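You operate a simulated robot arm through the tools that you are given. There is no shell and no other tool.

You run a simulated robot arm. Do the job below in one go: nothing can be reset, and whatever is moved stays where it is left.

## Task
Wind 10 metres of foil onto the core at 15 N pull.
Fine: set the tension dial before you wind; the brake ends on.

Only the result counts: the job must be done as asked and must still hold three seconds after the hand-in. Knocking over, shifting, dropping, spilling or breaking anything else fails it.

## Robot
A 7-joint arm with a two-finger parallel gripper, fixed in place. Base frame: the origin is at the foot of the arm, x ahead of it, y to its left, z up. Lengths are in m, angles in degrees, forces in N, time in s.
Its first joint turns from -166.0 to 166.0 degrees. Payload 4.4 kg.
The TCP is the grasp point between the finger pads, 0.023 m short of the fingertips. In the tool frame z runs along the fingers and y along their closing line. The gripper opens to 0.094 m. The fingers are 0.038 m wide and 0.01 m thick; the gripper's body (0.054 by 0.096 m) begins 0.039 m behind the TCP.
Orientation is that of the tool frame in the base frame, as [roll, pitch, yaw] about the fixed x, y, z axes, in that order (R = Rz(yaw) Ry(pitch) Rx(roll)). With the fingers straight down and closing along the base's y, the tool's x points along the base's -x, its y along +y and its z along -z.

## Interface
- The arm moves only by the tool servo_tool. Its argument "targets" is a list of rows, each an object of numbers (a shift or turn left out is 0, a gripper value left out holds the last): "x", "y", "z": the shift along the tool's x, y, z in cm; "rx", "ry", "rz": the turn, a rotation vector about the tool's x, y, z in degrees. In form: [{"x": .., "y": .., "z": .., "rx": .., "ry": .., "rz": ..}, ...]. A call has 1 to 20 rows; each row shifts and turns the commanded pose from where the row before left it, along the tool's axes as they then stand. "grip" is the opening, from 0 (shut) to 1 (fully open), set as the call begins (left out, the last holds). Each row takes 0.2 s and may step no farther than 0.05 m and 8.6 degrees from the row before; otherwise, or with a gripper value out of range, the whole call is refused. A pose out of reach is approached as far as the arm can. The call stops where the force on the tool passes 90 N (or 10 N more than at its start, if that is more) or the arm is blocked; 0.2 s more then pass. Each finger travels about 0.072 m/s and halts on what it meets, pressing with about 24 N; the grip force reading is that of the motor and also rises with nothing between the fingers. The clock runs only during rows and for 0.2 s after the last one: add rows that do not move to give the fingers time. The reply holds the time, the measured pose of the TCP, the force on the tool along the base axes, the opening and the grip force, in the units named above and with some noise, with the torque about the TCP (base axes, N m) and any sound that the robot's microphone picked up, and new pictures: "views" is both (left out), scene, wrist or none.
- Cameras (640 x 400 px; columns grow to the right, rows downward): "scene" is fixed at [0.219, -0.6513, 1.4625]; the picture's right is [0.81, -0.59, 0.00], its down [-0.13, -0.18, -0.97] and it looks along [0.58, 0.78, -0.23] (base axes); focal length 348 px, centre (320, 200). "wrist" rides on the gripper at [0.086, 0.016, -0.075] in the tool frame; the picture's right is [-0.18, 0.98, 0.00], its down [-0.58, -0.11, -0.81] and it looks along [-0.79, -0.15, 0.59] (tool axes); focal length 243 px, centre (320, 200). There is no depth. A picture from a camera that has moved, and an enlarged one, comes with that camera's place and axes in the base frame and with its lens.
- close_up(camera, box): a new picture of the part [left, top, right, bottom] of that camera's present view, enlarged. The clock stands still meanwhile.
- hand_in(): hands the job in; it is judged then, once.

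Places have to be worked out from the pictures, the camera data and where the tool is seen. Open the gripper and draw the arm clear of the work before you hand the job in, unless the task says otherwise.

The tools are called after "Call:" by a JSON object that holds its "api" and its "payload". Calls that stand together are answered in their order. servo_tool: Moves the arm, as the interface text tells. Its arguments: {"type":"object","properties":{"targets":{"type":"array","items":{"type":"object","properties":{"x":{"type":"number"},"y":{"type":"number"},"z":{"type":"number"},"rx":{"type":"number"},"ry":{"type":"number"},"rz":{"type":"number"}}}},"grip":{"type":"number"},"views":{"type":"string","enum":["both","scene","wrist","none"]}},"required":["targets"]} The other tools are called the same way: close_up (camera, box) takes an enlarged picture of a part of a camera's view; hand_in () hands the job in.

At the start:

```text
t: 0.0
tcp_pos: [0.6118, 0.3419, 1.2215]
tcp_rot: [180.0, 0.0, 180.0]
ft_force: [0.1, 0.0, -0.7]
moment: [0.01, 0.0, 0.0]
finger_gap: 0.0939
finger_force: 0.1
```

scene: 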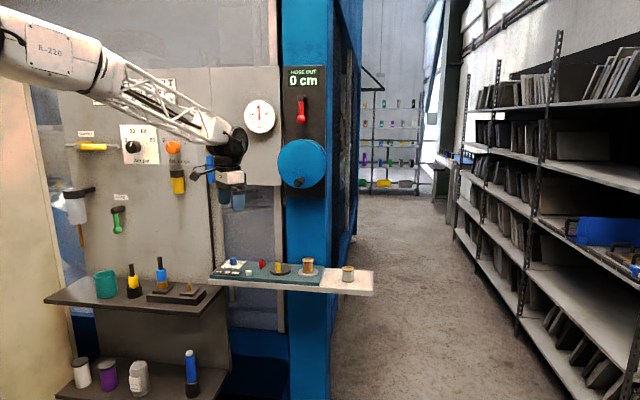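
wrist: 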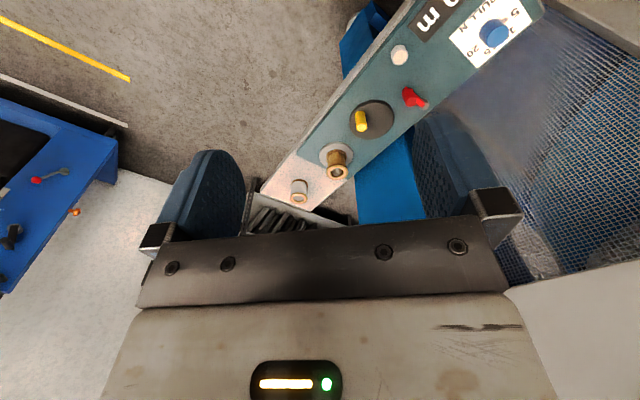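

I'll look closely at the bench with the winder in both cameras before moving anything.

Call:
{"api": "close_up", "payload": {"camera": "scene", "box": [200, 240, 390, 310]}}

Call:
{"api": "close_up", "payload": {"camera": "wrist", "box": [260, 0, 560, 220]}}

Call:
{"api": "close_up", "payload": {"camera": "scene", "box": [60, 60, 340, 240]}}

```text
3.37 times, centred on (295, 275) of scene
camera zoom: at [0.219, -0.6513, 1.4625], right [0.81, -0.59, 0.0], down [-0.13, -0.18, -0.97], along [0.58, 0.78, -0.23], focal length 1174 px, centre (404, -53)
```

zoom: 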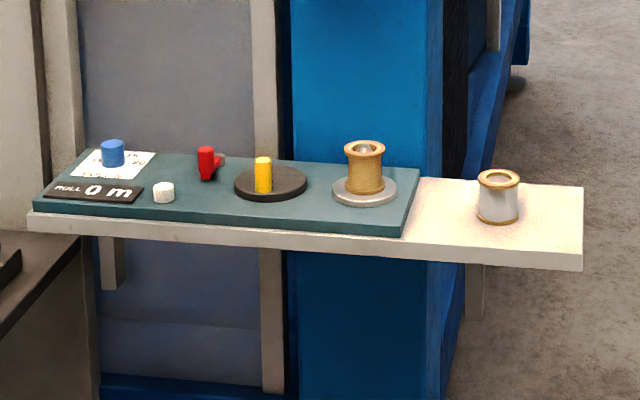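

```text
1.82 times, centred on (410, 110) of wrist
camera zoom: at [0.5262, 0.3587, 1.2966], right [0.18, 0.98, 0.0], down [0.58, -0.11, 0.81], along [0.79, -0.15, -0.59], focal length 441 px, centre (156, 364)
```

zoom: 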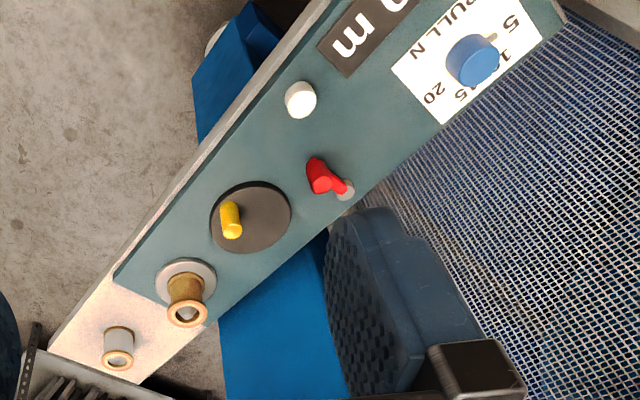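

```text
2.22 times, centred on (200, 150) of scene
camera zoom: at [0.219, -0.6513, 1.4625], right [0.81, -0.59, 0.0], down [-0.13, -0.18, -0.97], along [0.58, 0.78, -0.23], focal length 774 px, centre (587, 311)
```

zoom: 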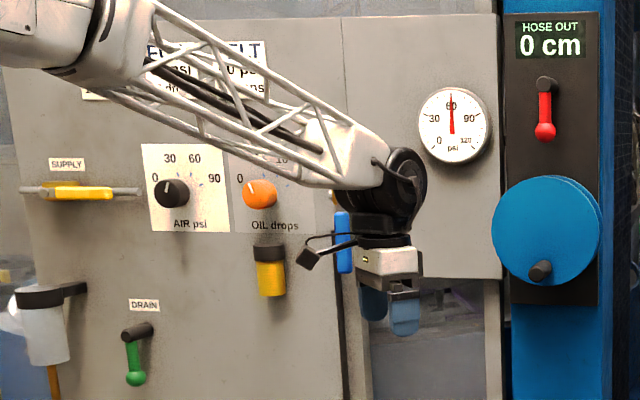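

Call:
{"api": "close_up", "payload": {"camera": "scene", "box": [208, 252, 272, 292]}}

Call:
{"api": "close_up", "payload": {"camera": "wrist", "box": [380, 0, 540, 100]}}

Call:
{"api": "close_up", "payload": {"camera": "scene", "box": [290, 250, 370, 300]}}

Call:
{"api": "close_up", "payload": {"camera": "wrist", "box": [260, 80, 440, 210]}}

```text
10.00 times, centred on (240, 272) of scene
camera zoom: at [0.219, -0.6513, 1.4625], right [0.81, -0.59, 0.0], down [-0.13, -0.18, -0.97], along [0.58, 0.78, -0.23], focal length 3485 px, centre (1120, -520)
```

zoom: 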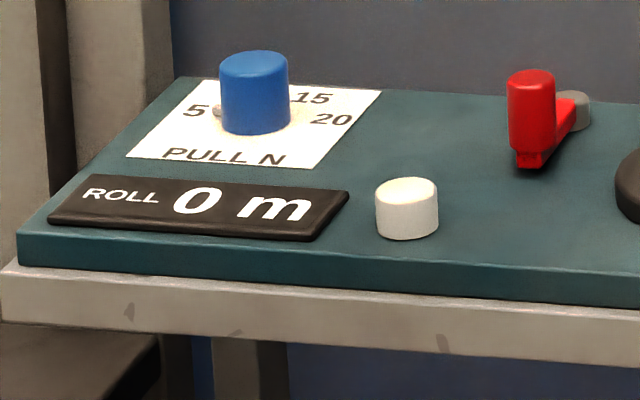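

```text
4.00 times, centred on (460, 50) of wrist
camera zoom: at [0.5262, 0.3587, 1.2966], right [0.18, 0.98, 0.0], down [0.58, -0.11, 0.81], along [0.79, -0.15, -0.59], focal length 970 px, centre (-240, 800)
```

zoom: 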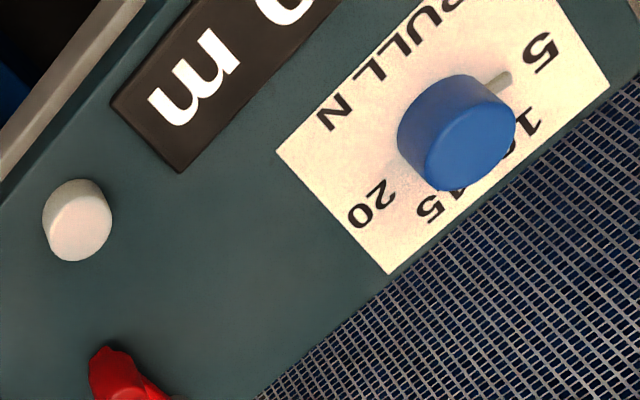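

```text
8.00 times, centred on (330, 275) of scene
camera zoom: at [0.219, -0.6513, 1.4625], right [0.81, -0.59, 0.0], down [-0.13, -0.18, -0.97], along [0.58, 0.78, -0.23], focal length 2788 px, centre (240, -400)
```

zoom: 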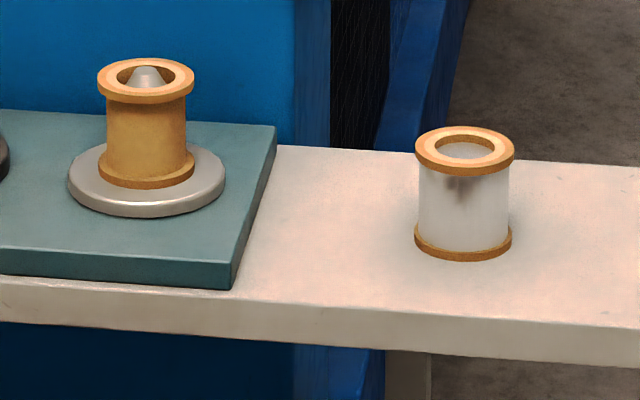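

```text
3.08 times, centred on (350, 145) of wrist
camera zoom: at [0.5262, 0.3587, 1.2966], right [0.18, 0.98, 0.0], down [0.58, -0.11, 0.81], along [0.79, -0.15, -0.59], focal length 746 px, centre (228, 369)
```

zoom: 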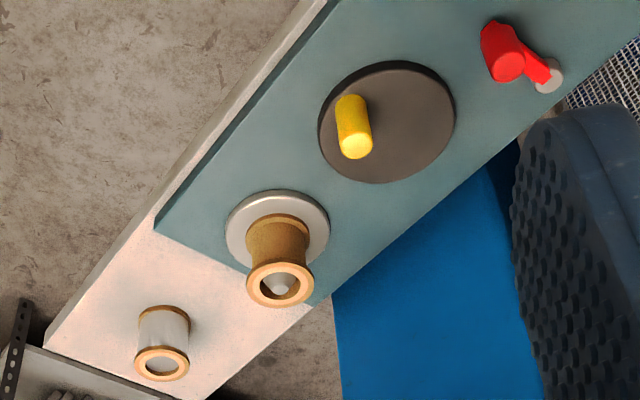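

The core is already on the spindle; the dial points a bit below 5, so it needs about 130° clockwise. Before going in, I check the clearance behind the dial.

Call:
{"api": "close_up", "payload": {"camera": "scene", "box": [180, 150, 340, 330]}}

Call:
{"api": "close_up", "payload": {"camera": "wrist", "box": [330, 0, 640, 280]}}

Call:
{"api": "close_up", "payload": {"camera": "wrist", "box": [390, 75, 450, 120]}}

```text
2.22 times, centred on (260, 240) of scene
camera zoom: at [0.219, -0.6513, 1.4625], right [0.81, -0.59, 0.0], down [-0.13, -0.18, -0.97], along [0.58, 0.78, -0.23], focal length 774 px, centre (453, 111)
```

zoom: 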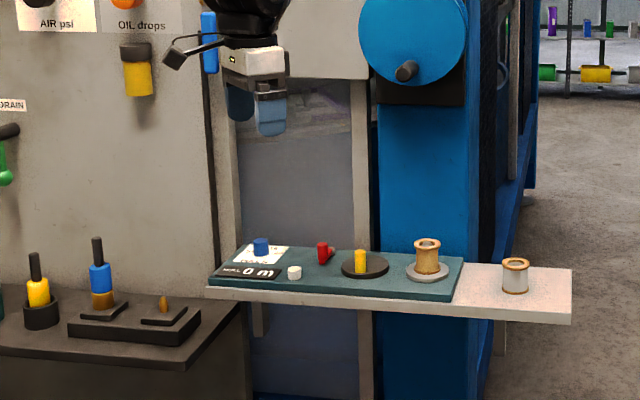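

```text
1.43 times, centred on (485, 140) of wrist
camera zoom: at [0.5262, 0.3587, 1.2966], right [0.18, 0.98, 0.0], down [0.58, -0.11, 0.81], along [0.79, -0.15, -0.59], focal length 347 px, centre (84, 286)
```

zoom: 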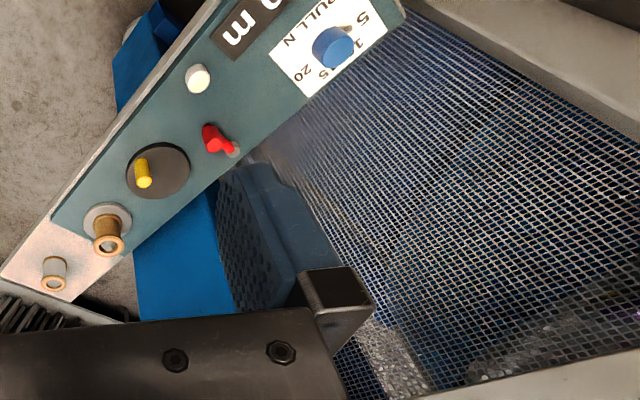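

```text
8.89 times, centred on (420, 98) of wrist
camera zoom: at [0.5262, 0.3587, 1.2966], right [0.18, 0.98, 0.0], down [0.58, -0.11, 0.81], along [0.79, -0.15, -0.59], focal length 2157 px, centre (-569, 1111)
```

zoom: 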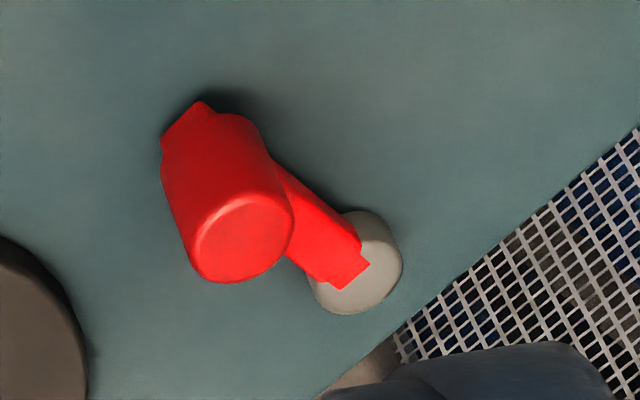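

The mesh wall stands close behind the plate, so I first move to a safe viewing position in front of the dial with the tool yawed square to the bench.

Call:
{"api": "servo_tool", "payload": {"targets": [{"rz": -7.5, "y": 1.0}, {"rz": -7.5, "y": 1.0}, {"rz": -7.5, "y": 1.0}, {"rz": -7.5, "y": 1.0}, {"rz": -7.5, "y": 1.0}, {"rz": -7.5, "y": 1.0}, {"z": 2}, {"z": 2}, {"z": 2}]}}

```text
t: 2.0
tcp_pos: [0.5932, 0.3966, 1.1617]
tcp_rot: [-180.0, -0.1, -134.9]
ft_force: [-0.1, -0.1, 0.0]
moment: [-0.01, 0.0, 0.01]
finger_gap: 0.0941
finger_force: 0.0
camera wrist: at [0.5214, 0.3484, 1.2363], right [-0.57, 0.82, 0.0], down [0.49, 0.33, 0.81], along [0.67, 0.46, -0.59], focal length 243 px, centre (320, 200)
```

scene: 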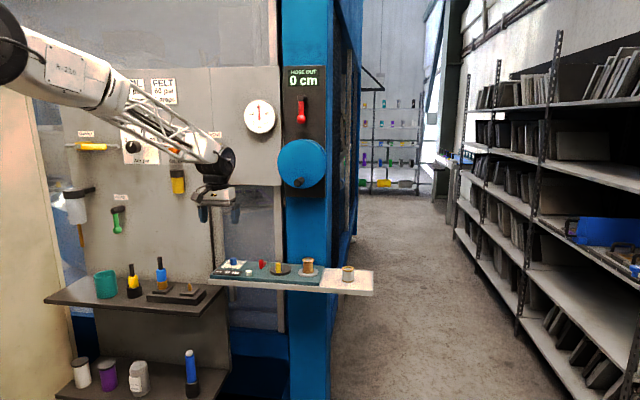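
wrist: 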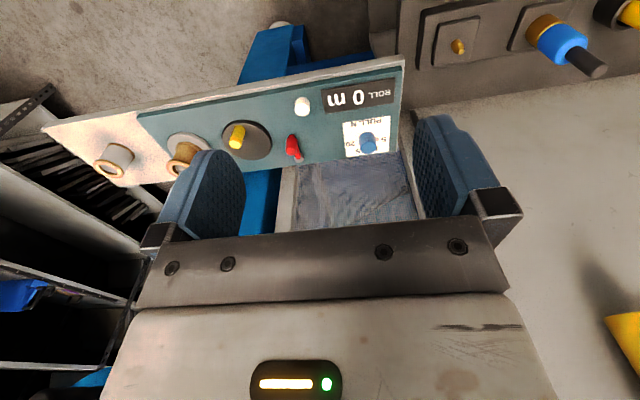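

Call:
{"api": "close_up", "payload": {"camera": "wrist", "box": [240, 70, 440, 240]}}

Call:
{"api": "close_up", "payload": {"camera": "wrist", "box": [330, 110, 420, 166]}}

Call:
{"api": "close_up", "payload": {"camera": "scene", "box": [190, 170, 350, 310]}}

```text
2.35 times, centred on (340, 155) of wrist
camera zoom: at [0.5214, 0.3484, 1.2363], right [-0.57, 0.82, 0.0], down [0.49, 0.33, 0.81], along [0.67, 0.46, -0.59], focal length 571 px, centre (273, 306)
```

zoom: 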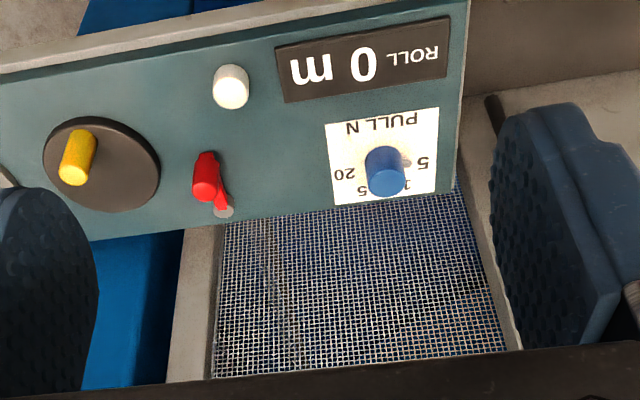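

```text
7.11 times, centred on (375, 138) of wrist
camera zoom: at [0.5214, 0.3484, 1.2363], right [-0.57, 0.82, 0.0], down [0.49, 0.33, 0.81], along [0.67, 0.46, -0.59], focal length 1725 px, centre (-71, 641)
```

zoom: 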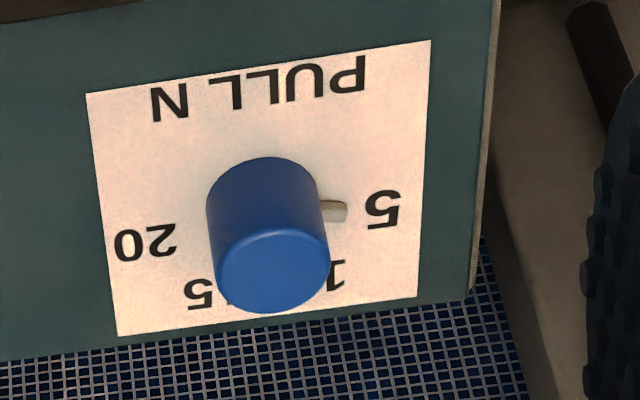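

```text
2.86 times, centred on (270, 240) of scene
camera zoom: at [0.219, -0.6513, 1.4625], right [0.81, -0.59, 0.0], down [-0.13, -0.18, -0.97], along [0.58, 0.78, -0.23], focal length 996 px, centre (463, 86)
```

zoom: 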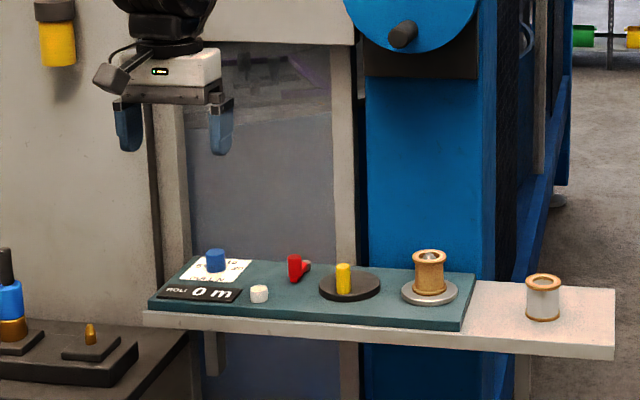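

Wall plane is roughly 8 cm behind the knob, so there's room. I go above the knob (≈0.7035, 0.572) at z≈1.0 and pre-rotate the tool by +66°.

Call:
{"api": "servo_tool", "payload": {"targets": [{"x": -2.52, "y": 0.574, "z": 2.02}, {"x": -2.52, "y": 0.574, "z": 2.02}, {"x": -2.52, "y": 0.574, "z": 2.02}, {"x": -2.52, "y": 0.574, "z": 2.02}, {"x": -2.52, "y": 0.574, "z": 2.02}, {"x": -2.52, "y": 0.574, "z": 2.02}, {"x": -2.52, "y": 0.574, "z": 2.02}, {"x": -2.52, "y": 0.574, "z": 2.02}, {"rz": -8.25}, {"rz": -8.25}, {"rz": -8.25}, {"rz": -8.25}, {"rz": -8.25}, {"rz": -8.25}, {"rz": -8.25}, {"rz": -8.25}]}}

```text
t: 5.4
tcp_pos: [0.7037, 0.5723, 1.0]
tcp_rot: [179.9, 0.0, -68.9]
ft_force: [0.5, -0.3, -0.5]
moment: [-0.02, 0.04, -0.02]
finger_gap: 0.094
finger_force: 0.0
camera wrist: at [0.7202, 0.4863, 1.0748], right [-0.98, -0.18, 0.0], down [-0.11, 0.58, 0.81], along [-0.15, 0.79, -0.59], focal length 243 px, centre (320, 200)
```

scene: 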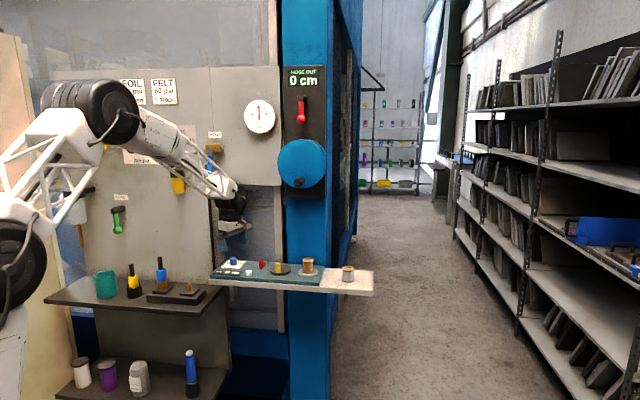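
wrist: 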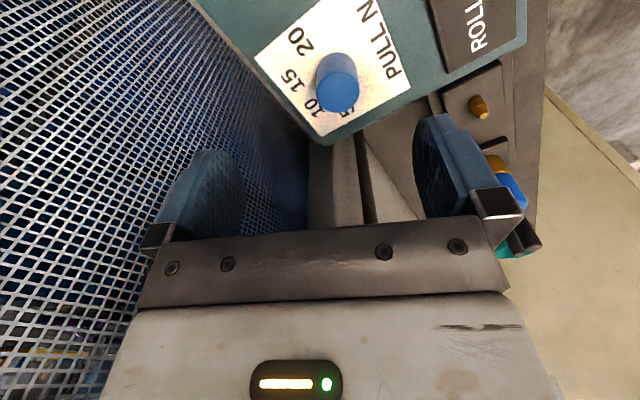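

Call:
{"api": "close_up", "payload": {"camera": "wrist", "box": [250, 0, 430, 150]}}

Call:
{"api": "close_up", "payload": {"camera": "scene", "box": [200, 190, 280, 290]}}

Call:
{"api": "close_up", "payload": {"camera": "scene", "box": [110, 65, 240, 145]}}

```text
2.67 times, centred on (340, 75) of wrist
camera zoom: at [0.7202, 0.4863, 1.0748], right [-0.98, -0.18, 0.0], down [-0.11, 0.58, 0.81], along [-0.15, 0.79, -0.59], focal length 647 px, centre (267, 533)
```

zoom: 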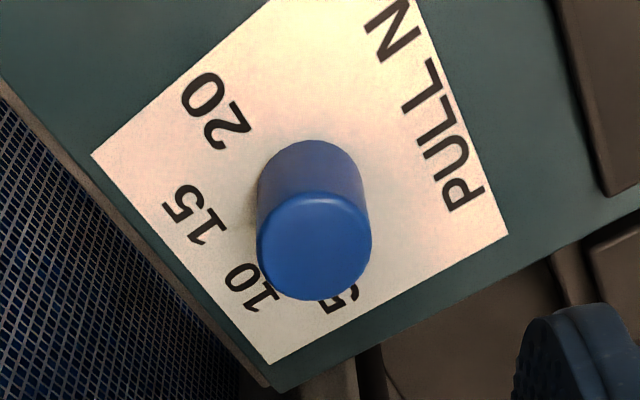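

```text
4.00 times, centred on (240, 240) of scene
camera zoom: at [0.219, -0.6513, 1.4625], right [0.81, -0.59, 0.0], down [-0.13, -0.18, -0.97], along [0.58, 0.78, -0.23], focal length 1394 px, centre (640, 40)
```

zoom: 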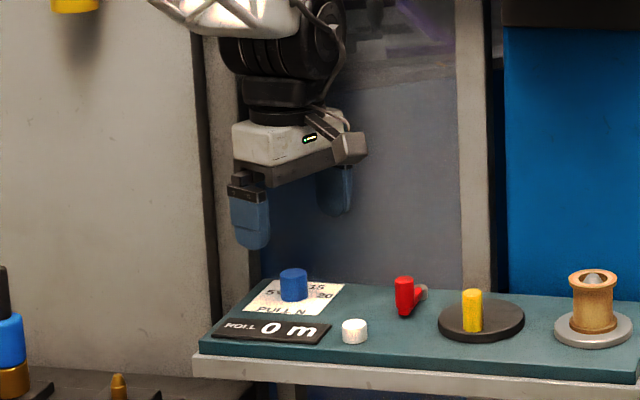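

```text
4.92 times, centred on (175, 105) of scene
camera zoom: at [0.219, -0.6513, 1.4625], right [0.81, -0.59, 0.0], down [-0.13, -0.18, -0.97], along [0.58, 0.78, -0.23], focal length 1716 px, centre (1034, 668)
```

zoom: 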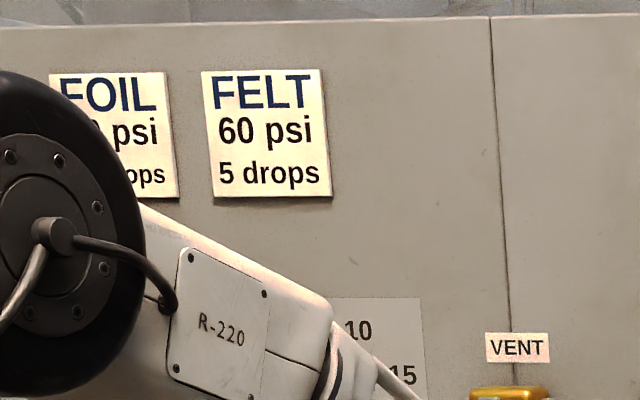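

The close view puts the knob about 12 mm along tool +y from the TCP line; I correct that, and lower to z≈0.965 to re-measure.

Call:
{"api": "servo_tool", "payload": {"targets": [{"y": 0.6}, {"y": 0.6}, {"z": 1.2}, {"z": 1.2}, {"z": 1.1}]}}

Call:
{"api": "close_up", "payload": {"camera": "scene", "box": [208, 220, 272, 290]}}

Call:
{"api": "close_up", "payload": {"camera": "wrist", "box": [200, 60, 440, 230]}}

```text
t: 6.6
tcp_pos: [0.6919, 0.5681, 0.9647]
tcp_rot: [-180.0, 0.1, -69.0]
ft_force: [-1.2, 0.1, -0.1]
moment: [0.01, -0.01, 0.0]
finger_gap: 0.0941
finger_force: 0.0
camera wrist: at [0.7085, 0.4819, 1.0397], right [-0.98, -0.18, 0.0], down [-0.11, 0.58, 0.81], along [-0.15, 0.79, -0.59], focal length 243 px, centre (320, 200)
```

scene: 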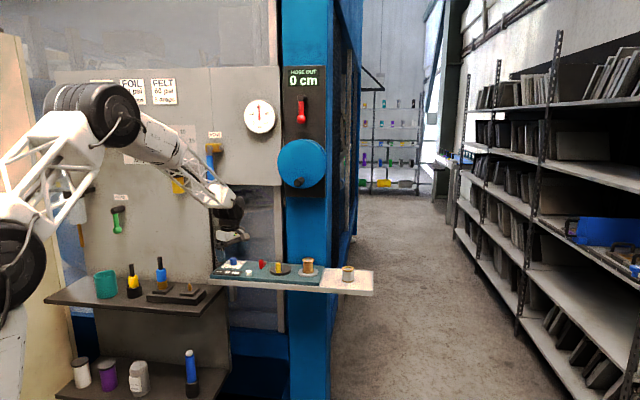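
wrist: 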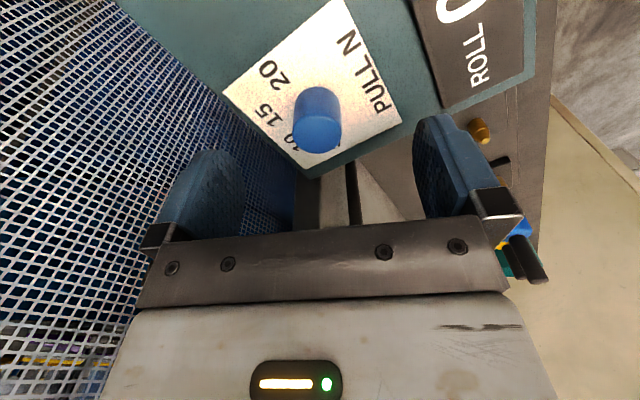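

```text
5.71 times, centred on (240, 255) of scene
camera zoom: at [0.219, -0.6513, 1.4625], right [0.81, -0.59, 0.0], down [-0.13, -0.18, -0.97], along [0.58, 0.78, -0.23], focal length 1991 px, centre (777, -114)
```

zoom: 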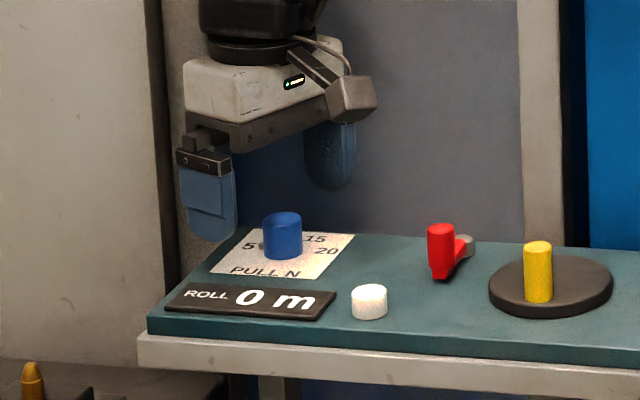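

```text
2.35 times, centred on (320, 145) of wrist
camera zoom: at [0.7085, 0.4819, 1.0397], right [-0.98, -0.18, 0.0], down [-0.11, 0.58, 0.81], along [-0.15, 0.79, -0.59], focal length 571 px, centre (320, 329)
```

zoom: 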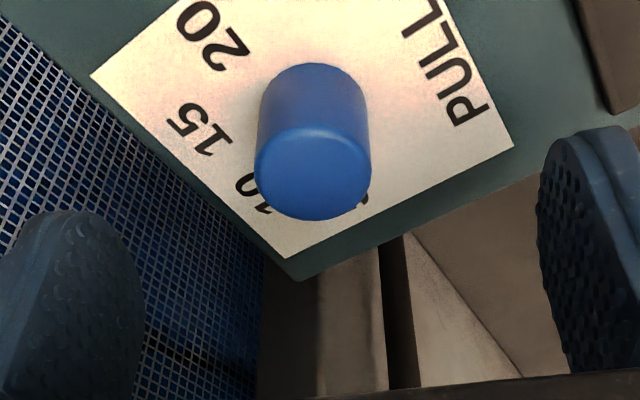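

Parallax between the two views gives the knob top at z≈0.94, centred ~8 mm along tool +x. I shift, lower to z≈0.943 and check before closing.

Call:
{"api": "servo_tool", "payload": {"targets": [{"x": 0.4, "y": -0.1}, {"x": 0.4}, {"z": 0.8}, {"z": 0.7}, {"z": 0.7}]}}

Call:
{"api": "close_up", "payload": {"camera": "scene", "box": [208, 230, 272, 290]}}

Call:
{"api": "close_up", "payload": {"camera": "wrist", "box": [200, 60, 440, 230]}}

```text
t: 7.8
tcp_pos: [0.6959, 0.5595, 0.9436]
tcp_rot: [180.0, 0.0, -69.0]
ft_force: [-0.3, 0.8, -0.3]
moment: [-0.02, -0.02, -0.03]
finger_gap: 0.0943
finger_force: 0.2
camera wrist: at [0.713, 0.4744, 1.0181], right [-0.98, -0.18, 0.0], down [-0.11, 0.58, 0.81], along [-0.15, 0.79, -0.59], focal length 243 px, centre (320, 200)
```

scene: 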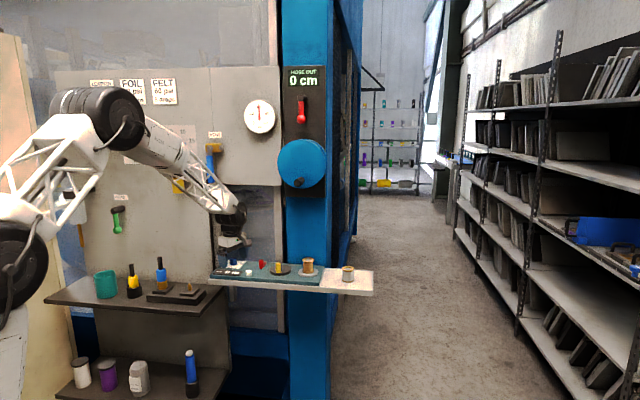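
wrist: 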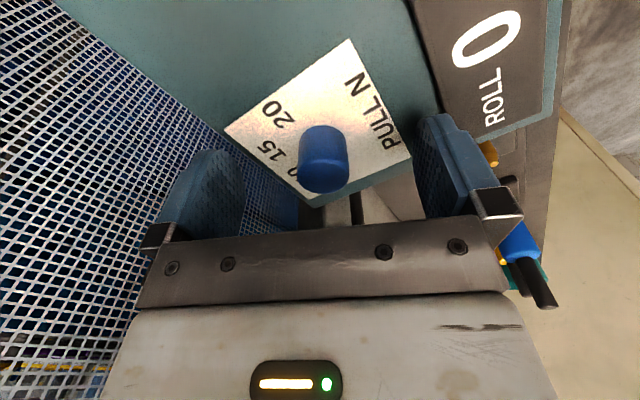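

```text
6.67 times, centred on (240, 260) of scene
camera zoom: at [0.219, -0.6513, 1.4625], right [0.81, -0.59, 0.0], down [-0.13, -0.18, -0.97], along [0.58, 0.78, -0.23], focal length 2323 px, centre (853, -200)
```

zoom: 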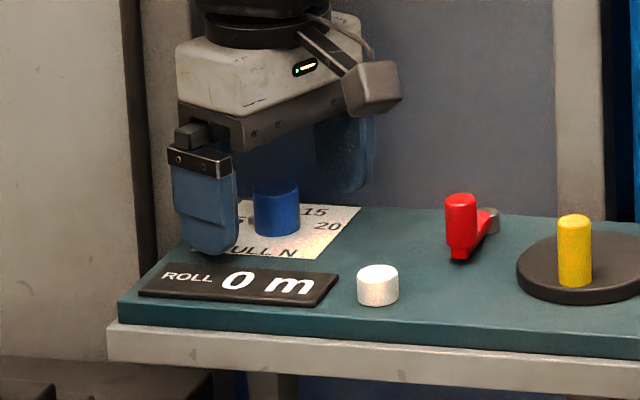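

```text
2.35 times, centred on (320, 145) of wrist
camera zoom: at [0.713, 0.4744, 1.0181], right [-0.98, -0.18, 0.0], down [-0.11, 0.58, 0.81], along [-0.15, 0.79, -0.59], focal length 571 px, centre (320, 329)
```

zoom: 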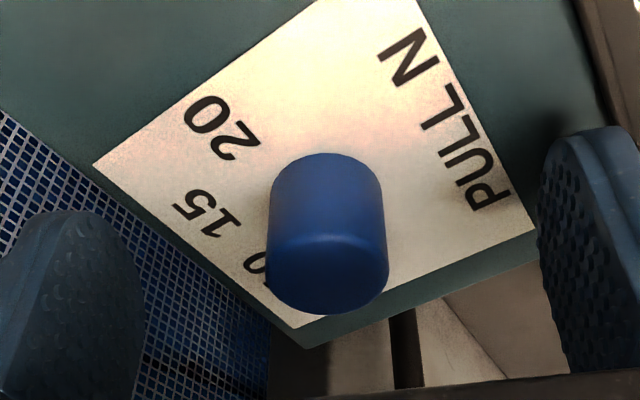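

Knob top is right at the TCP (z≈0.94), tips hover ~6 mm above the plate. Close on the knob.

Call:
{"api": "servo_tool", "payload": {"targets": [{}, {}, {}, {}, {}], "grip": 0.15}}

Call:
{"api": "close_up", "payload": {"camera": "scene", "box": [208, 230, 272, 290]}}

Call:
{"api": "close_up", "payload": {"camera": "wrist", "box": [200, 60, 440, 230]}}

```text
t: 9.0
tcp_pos: [0.6961, 0.5595, 0.9439]
tcp_rot: [179.9, 0.1, -68.9]
ft_force: [-43.6, -22.0, 12.7]
moment: [-0.5, 0.0, 0.06]
finger_gap: 0.0259
finger_force: 44.7
camera wrist: at [0.712, 0.4741, 1.018], right [-0.98, -0.18, 0.0], down [-0.11, 0.58, 0.81], along [-0.15, 0.79, -0.59], focal length 243 px, centre (320, 200)
```

scene: 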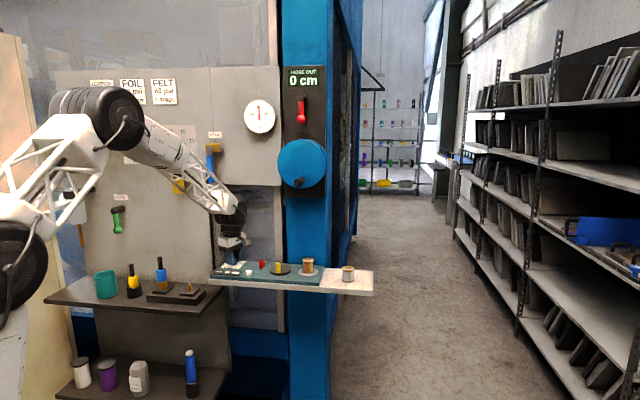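
wrist: 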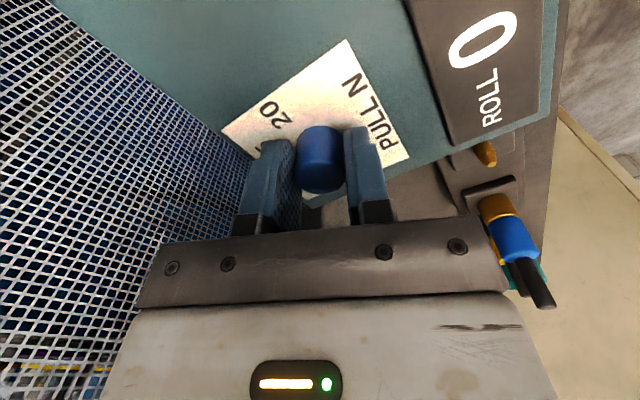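

```text
6.67 times, centred on (240, 260) of scene
camera zoom: at [0.219, -0.6513, 1.4625], right [0.81, -0.59, 0.0], down [-0.13, -0.18, -0.97], along [0.58, 0.78, -0.23], focal length 2323 px, centre (853, -200)
```

zoom: 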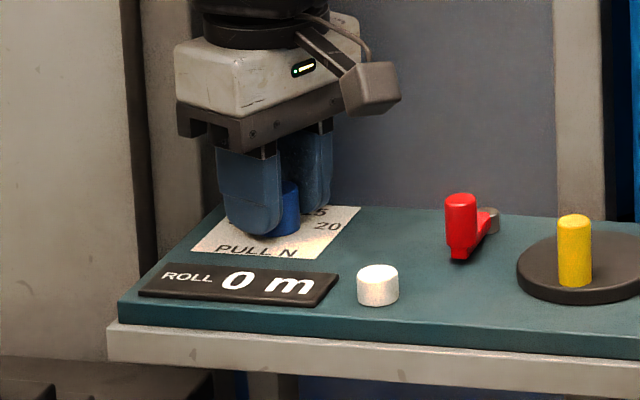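

```text
2.35 times, centred on (320, 145) of wrist
camera zoom: at [0.712, 0.4741, 1.018], right [-0.98, -0.18, 0.0], down [-0.11, 0.58, 0.81], along [-0.15, 0.79, -0.59], focal length 571 px, centre (320, 329)
```

zoom: 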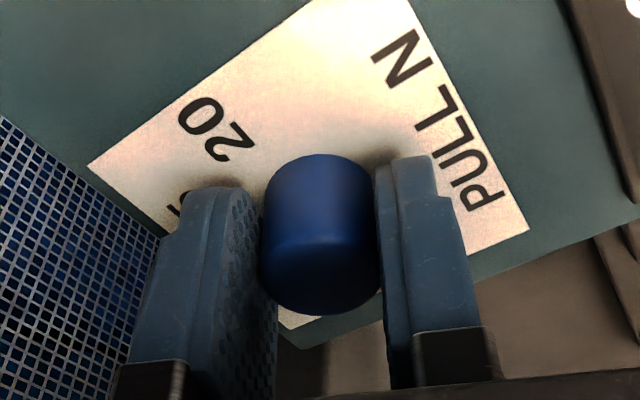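

Gripped at 26 mm, but there is ~49 N lateral preload along tool +y, so the tool sits a bit off-centre; I shift +y a millimetre to relax it.

Call:
{"api": "servo_tool", "payload": {"targets": [{"y": 0.1}, {}], "views": "none"}}

```text
t: 9.6
tcp_pos: [0.6951, 0.5595, 0.9423]
tcp_rot: [179.9, 0.0, -69.0]
ft_force: [-22.7, -14.6, 3.0]
moment: [-0.7, 0.37, 0.0]
finger_gap: 0.0254
finger_force: 45.5
```

Call:
{"api": "servo_tool", "payload": {"targets": [{"y": 0.1}, {}], "views": "none"}}

```text
t: 10.2
tcp_pos: [0.6957, 0.5595, 0.9432]
tcp_rot: [-179.8, 0.0, -69.0]
ft_force: [19.6, 4.8, -11.4]
moment: [-0.07, 0.05, -0.06]
finger_gap: 0.0258
finger_force: 45.0
```

Force crossed zero; back half a millimetre, then start turning: clockwise from above is +rz (tool z down). First 5 rows of 8° as a test.

Call:
{"api": "servo_tool", "payload": {"targets": [{"y": -0.05}, {"rz": 8}, {"rz": 8}, {"rz": 8}, {"rz": 8}, {"rz": 8}]}}

Call:
{"api": "close_up", "payload": {"camera": "scene", "box": [208, 230, 272, 290]}}

Call:
{"api": "close_up", "payload": {"camera": "wrist", "box": [200, 60, 440, 230]}}

```text
t: 11.6
tcp_pos: [0.6955, 0.5605, 0.9426]
tcp_rot: [-180.0, 0.0, -109.1]
ft_force: [-3.4, -16.9, 2.9]
moment: [-0.4, -0.2, -0.02]
finger_gap: 0.0255
finger_force: 45.2
camera wrist: at [0.6515, 0.4842, 1.0181], right [-0.87, 0.49, 0.0], down [0.29, 0.51, 0.81], along [0.4, 0.7, -0.59], focal length 243 px, centre (320, 200)
```

scene: 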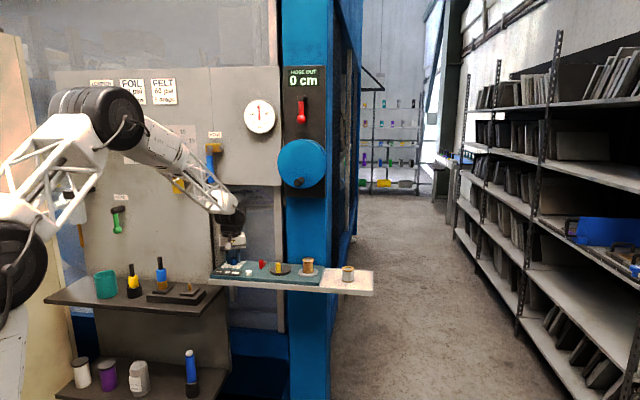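
wrist: 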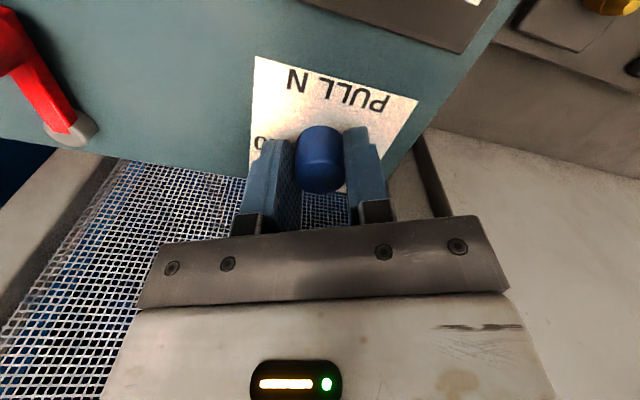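

```text
6.67 times, centred on (240, 260) of scene
camera zoom: at [0.219, -0.6513, 1.4625], right [0.81, -0.59, 0.0], down [-0.13, -0.18, -0.97], along [0.58, 0.78, -0.23], focal length 2323 px, centre (853, -200)
```

zoom: 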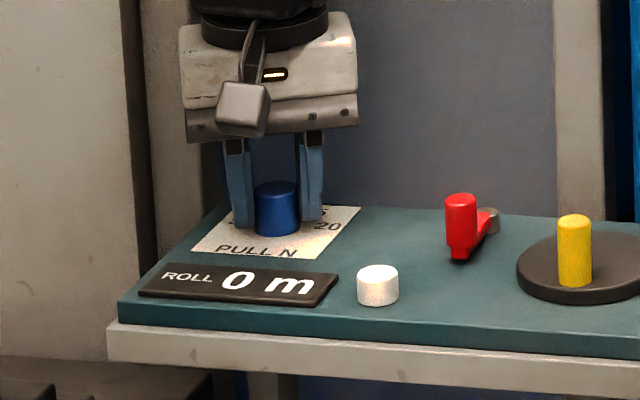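

```text
2.35 times, centred on (320, 145) of wrist
camera zoom: at [0.6515, 0.4842, 1.0181], right [-0.87, 0.49, 0.0], down [0.29, 0.51, 0.81], along [0.4, 0.7, -0.59], focal length 571 px, centre (320, 329)
```

zoom: 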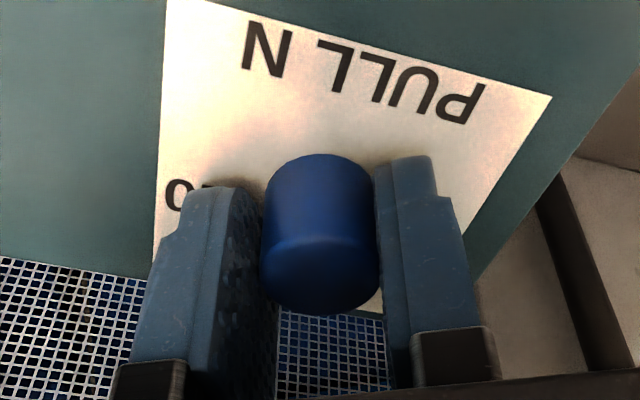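

Recomputing the scale with the knob's true position: 5≈165°, 10≈117°, 15≈67°, 20≈16° with pointer starting ≈171°, so about 100° total is needed. I turn another 56° and then release to read the pointer.

Call:
{"api": "servo_tool", "payload": {"targets": [{"rz": 8}, {"rz": 8}, {"rz": 8}, {"rz": 8}, {"rz": 8}, {"rz": 8}, {"rz": 8}, {}]}}

Call:
{"api": "close_up", "payload": {"camera": "wrist", "box": [200, 60, 440, 230]}}

Call:
{"api": "close_up", "payload": {"camera": "scene", "box": [215, 245, 263, 275]}}

```text
t: 13.4
tcp_pos: [0.694, 0.5608, 0.943]
tcp_rot: [180.0, 0.0, -165.0]
ft_force: [-30.3, 10.4, 5.5]
moment: [-0.32, 0.26, -0.01]
finger_gap: 0.0256
finger_force: 44.8
camera wrist: at [0.6071, 0.5549, 1.018], right [-0.08, 1.0, 0.0], down [0.59, 0.04, 0.81], along [0.8, 0.06, -0.59], focal length 243 px, centre (320, 200)
```

scene: 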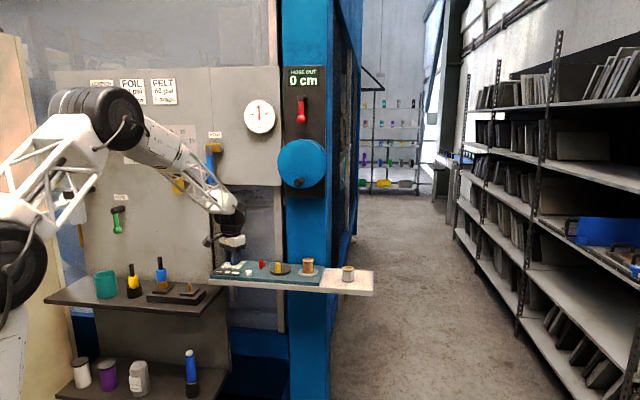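
wrist: 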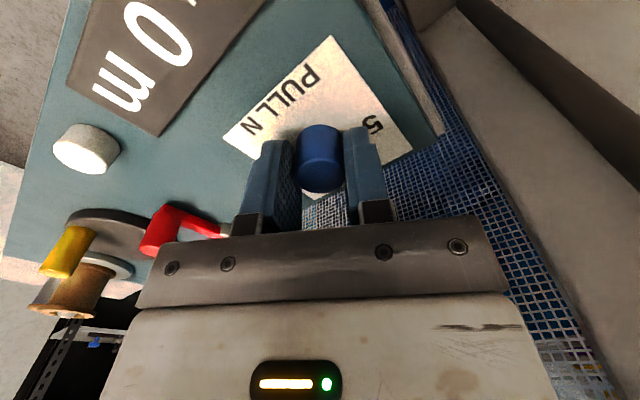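

```text
2.35 times, centred on (320, 145) of wrist
camera zoom: at [0.6071, 0.5549, 1.018], right [-0.08, 1.0, 0.0], down [0.59, 0.04, 0.81], along [0.8, 0.06, -0.59], focal length 571 px, centre (320, 329)
```

zoom: 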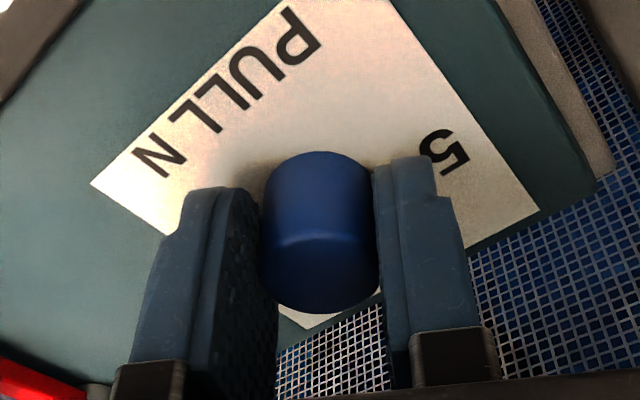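

```text
13.33 times, centred on (239, 260) of scene
camera zoom: at [0.219, -0.6513, 1.4625], right [0.81, -0.59, 0.0], down [-0.13, -0.18, -0.97], along [0.58, 0.78, -0.23], focal length 4646 px, centre (1400, -600)
```

zoom: 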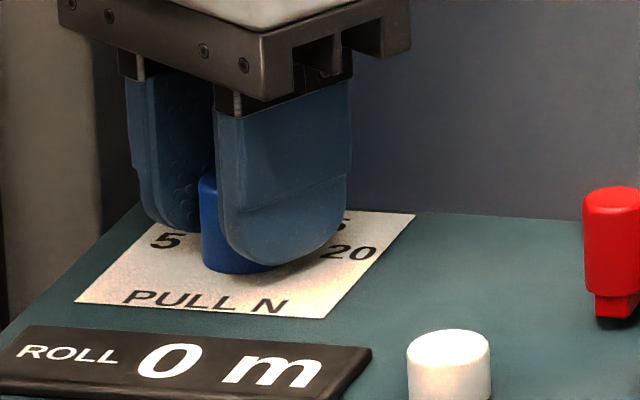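

The pointer has left the 5 mark. I open and lift up ~9 cm to read the dial.

Call:
{"api": "servo_tool", "payload": {"targets": [{}, {}, {"z": -1.5}, {"z": -3}, {"z": -3}, {"z": -3}], "grip": 0.7}}

Call:
{"api": "close_up", "payload": {"camera": "wrist", "box": [260, 0, 400, 100]}}

Call:
{"api": "close_up", "payload": {"camera": "scene", "box": [215, 245, 263, 275]}}

```text
t: 14.8
tcp_pos: [0.6949, 0.5597, 1.0477]
tcp_rot: [-180.0, 0.1, -165.1]
ft_force: [0.1, -0.1, 0.0]
moment: [-0.01, 0.02, 0.0]
finger_gap: 0.0657
finger_force: 0.1
camera wrist: at [0.6083, 0.5535, 1.123], right [-0.08, 1.0, 0.0], down [0.59, 0.05, 0.81], along [0.8, 0.06, -0.59], focal length 243 px, centre (320, 200)
```

scene: 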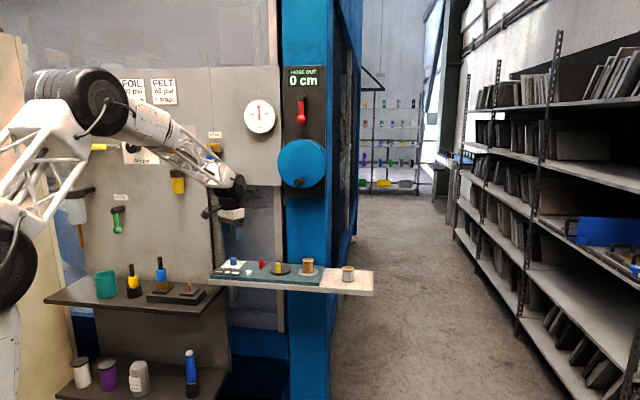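
wrist: 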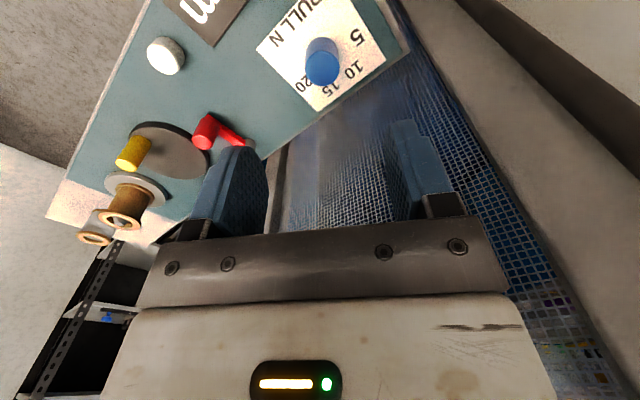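

```text
4.00 times, centred on (330, 50) of wrist
camera zoom: at [0.6083, 0.5535, 1.123], right [-0.08, 1.0, 0.0], down [0.59, 0.05, 0.81], along [0.8, 0.06, -0.59], focal length 970 px, centre (280, 800)
```

zoom: 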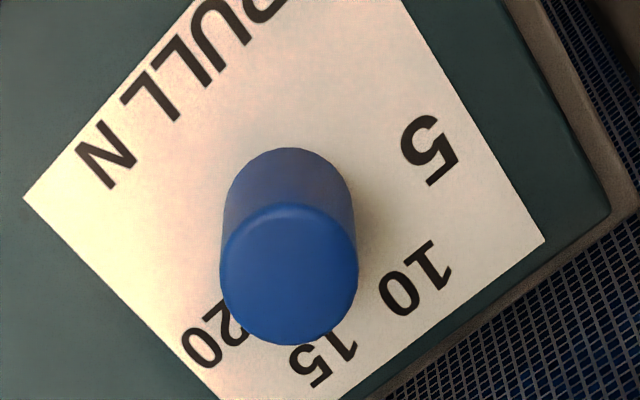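

```text
13.33 times, centred on (239, 260) of scene
camera zoom: at [0.219, -0.6513, 1.4625], right [0.81, -0.59, 0.0], down [-0.13, -0.18, -0.97], along [0.58, 0.78, -0.23], focal length 4646 px, centre (1400, -600)
```

zoom: 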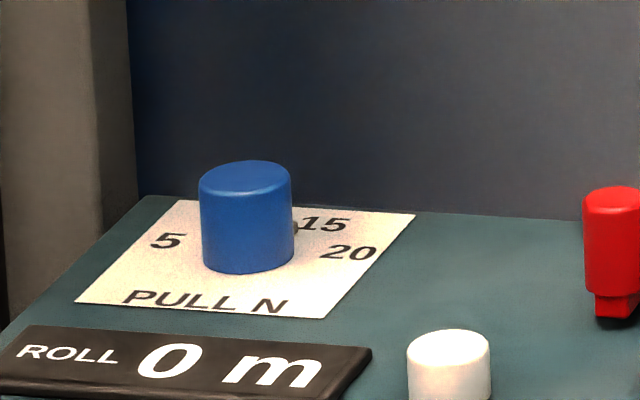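

The pointer sits near 15 in the scene view, but the wrist view is blocked by the knob itself. I back off and tilt the tool so the camera looks down on the dial.

Call:
{"api": "servo_tool", "payload": {"targets": [{"x": 3.3, "z": -1}, {"x": 3.3, "z": -1}, {"x": 3.3, "z": -1}, {"ry": 8}, {"ry": 8}, {"ry": 8}]}}

Call:
{"api": "close_up", "payload": {"camera": "wrist", "box": [240, 80, 420, 220]}}

```text
t: 16.4
tcp_pos: [0.5762, 0.5089, 1.0964]
tcp_rot: [179.9, -23.8, -165.2]
ft_force: [-0.2, 0.3, -0.3]
moment: [0.02, -0.01, -0.02]
finger_gap: 0.0659
finger_force: 0.0
stopped in row 6: the arm was blocked; the commanded pose is now the measured one
camera wrist: at [0.5246, 0.5128, 1.2003], right [-0.09, 0.99, -0.07], down [0.86, 0.11, 0.5], along [0.51, -0.02, -0.86], focal length 243 px, centre (320, 200)
```

scene: 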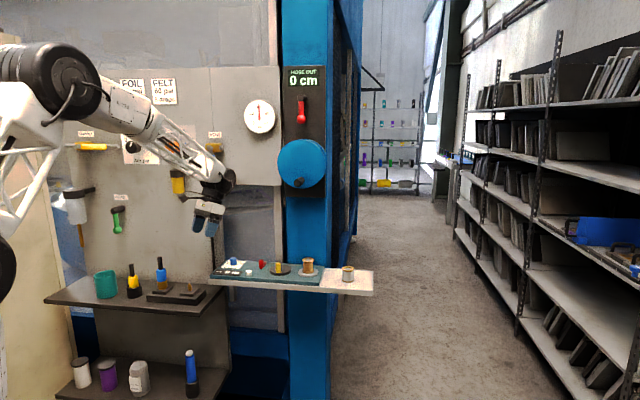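
wrist: 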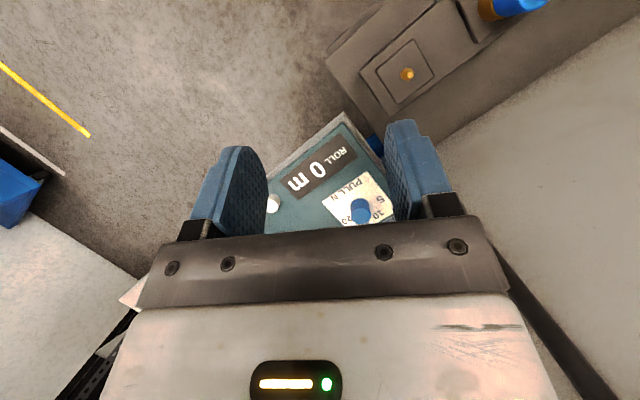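

```text
2.86 times, centred on (330, 150) of wrist
camera zoom: at [0.5246, 0.5128, 1.2003], right [-0.09, 0.99, -0.07], down [0.86, 0.11, 0.5], along [0.51, -0.02, -0.86], focal length 693 px, centre (291, 343)
```

zoom: 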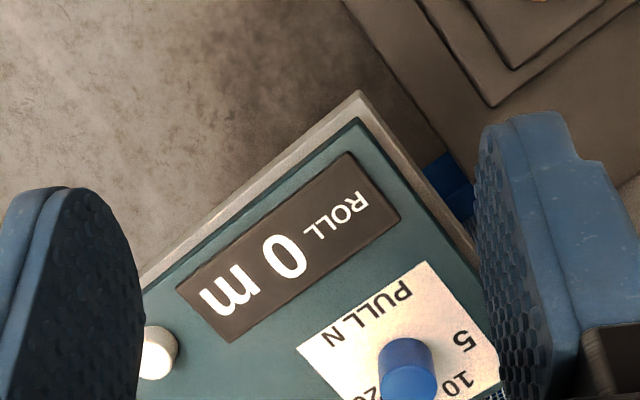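

The arm reported blocked on the tilt; I look for what may be touching before moving again.

Call:
{"api": "close_up", "payload": {"camera": "scene", "box": [0, 30, 260, 260]}}

Call:
{"api": "close_up", "payload": {"camera": "scene", "box": [150, 120, 270, 240]}}

```text
1.74 times, centred on (130, 145) of scene
camera zoom: at [0.219, -0.6513, 1.4625], right [0.81, -0.59, 0.0], down [-0.13, -0.18, -0.97], along [0.58, 0.78, -0.23], focal length 606 px, centre (650, 296)
```

zoom: 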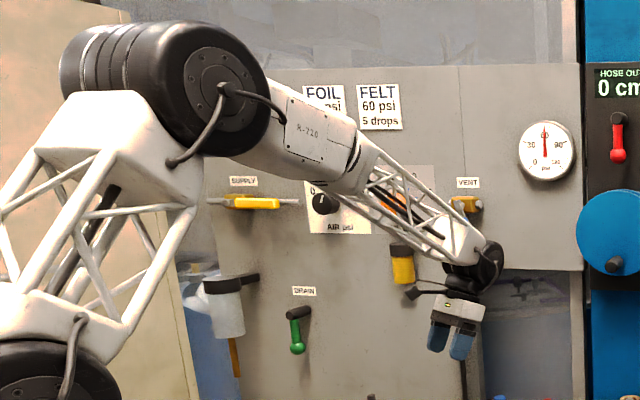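

```text
3.33 times, centred on (210, 180) of scene
camera zoom: at [0.219, -0.6513, 1.4625], right [0.81, -0.59, 0.0], down [-0.13, -0.18, -0.97], along [0.58, 0.78, -0.23], focal length 1162 px, centre (687, 267)
```

zoom: 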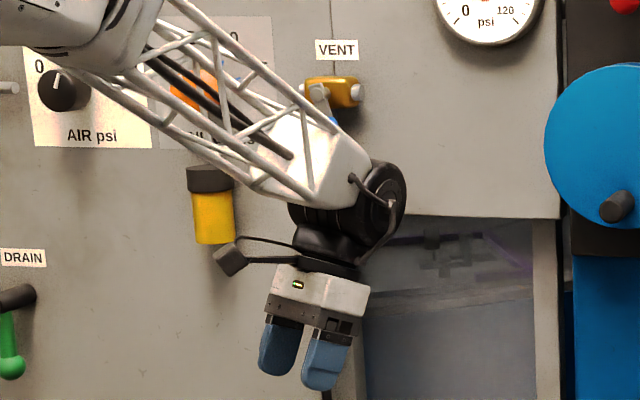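

No contact visible around the gripper; that was most likely a wrist joint limit. I undo the tilt and go back to view the dial from the side (tool x toward the bench's right), where the 15 mark is visible.

Call:
{"api": "servo_tool", "payload": {"targets": [{"ry": -8}, {"ry": -8}, {"ry": -7.8}], "views": "none"}}

```text
t: 17.2
tcp_pos: [0.5871, 0.5202, 1.0876]
tcp_rot: [-180.0, -0.3, -165.1]
ft_force: [0.1, -0.1, -0.4]
moment: [0.01, 0.0, 0.02]
finger_gap: 0.0656
finger_force: 0.0
```

Call:
{"api": "servo_tool", "payload": {"targets": [{"x": -3.03, "y": 0.43, "z": 0.94}, {"x": -3.03, "y": 0.43, "z": 0.94}, {"x": -3.03, "y": 0.43, "z": 0.94}, {"x": -3.03, "y": 0.43, "z": 0.94}, {"rz": -8}, {"rz": -8}, {"rz": -8}, {"rz": -8}, {"rz": -8}, {"rz": -8}, {"rz": -8}, {"rz": -8}, {"rz": -8}, {"rz": -8}, {"rz": -8}, {"rz": -8}]}}

Call:
{"api": "close_up", "payload": {"camera": "wrist", "box": [250, 0, 430, 150]}}

```text
t: 20.6
tcp_pos: [0.7009, 0.5589, 1.0587]
tcp_rot: [-180.0, 0.4, -69.6]
ft_force: [-0.2, -0.1, 1.1]
moment: [-0.05, -0.01, -0.02]
finger_gap: 0.0658
finger_force: 0.0
camera wrist: at [0.7167, 0.4723, 1.1321], right [-0.99, -0.17, 0.0], down [-0.1, 0.58, 0.81], along [-0.14, 0.8, -0.59], focal length 243 px, centre (320, 200)
```

scene: 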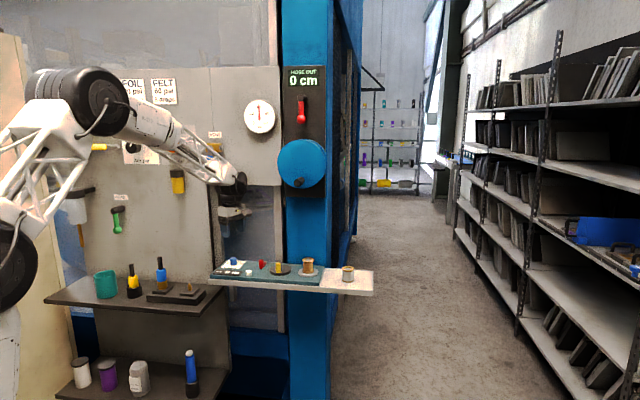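
wrist: 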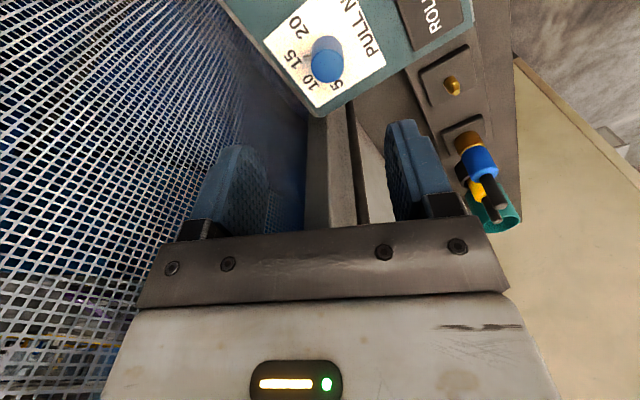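

```text
2.67 times, centred on (340, 75) of wrist
camera zoom: at [0.7167, 0.4723, 1.1321], right [-0.99, -0.17, 0.0], down [-0.1, 0.58, 0.81], along [-0.14, 0.8, -0.59], focal length 647 px, centre (267, 533)
```

zoom: 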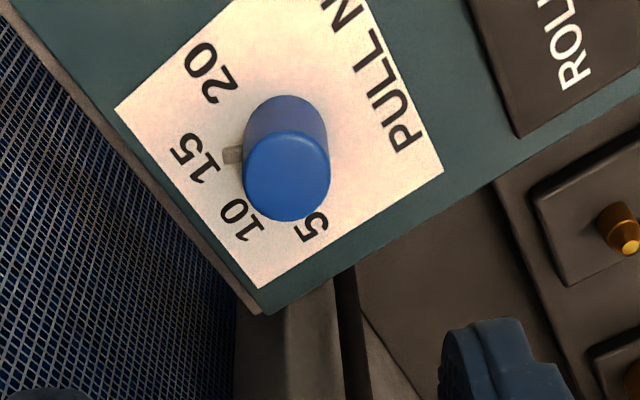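

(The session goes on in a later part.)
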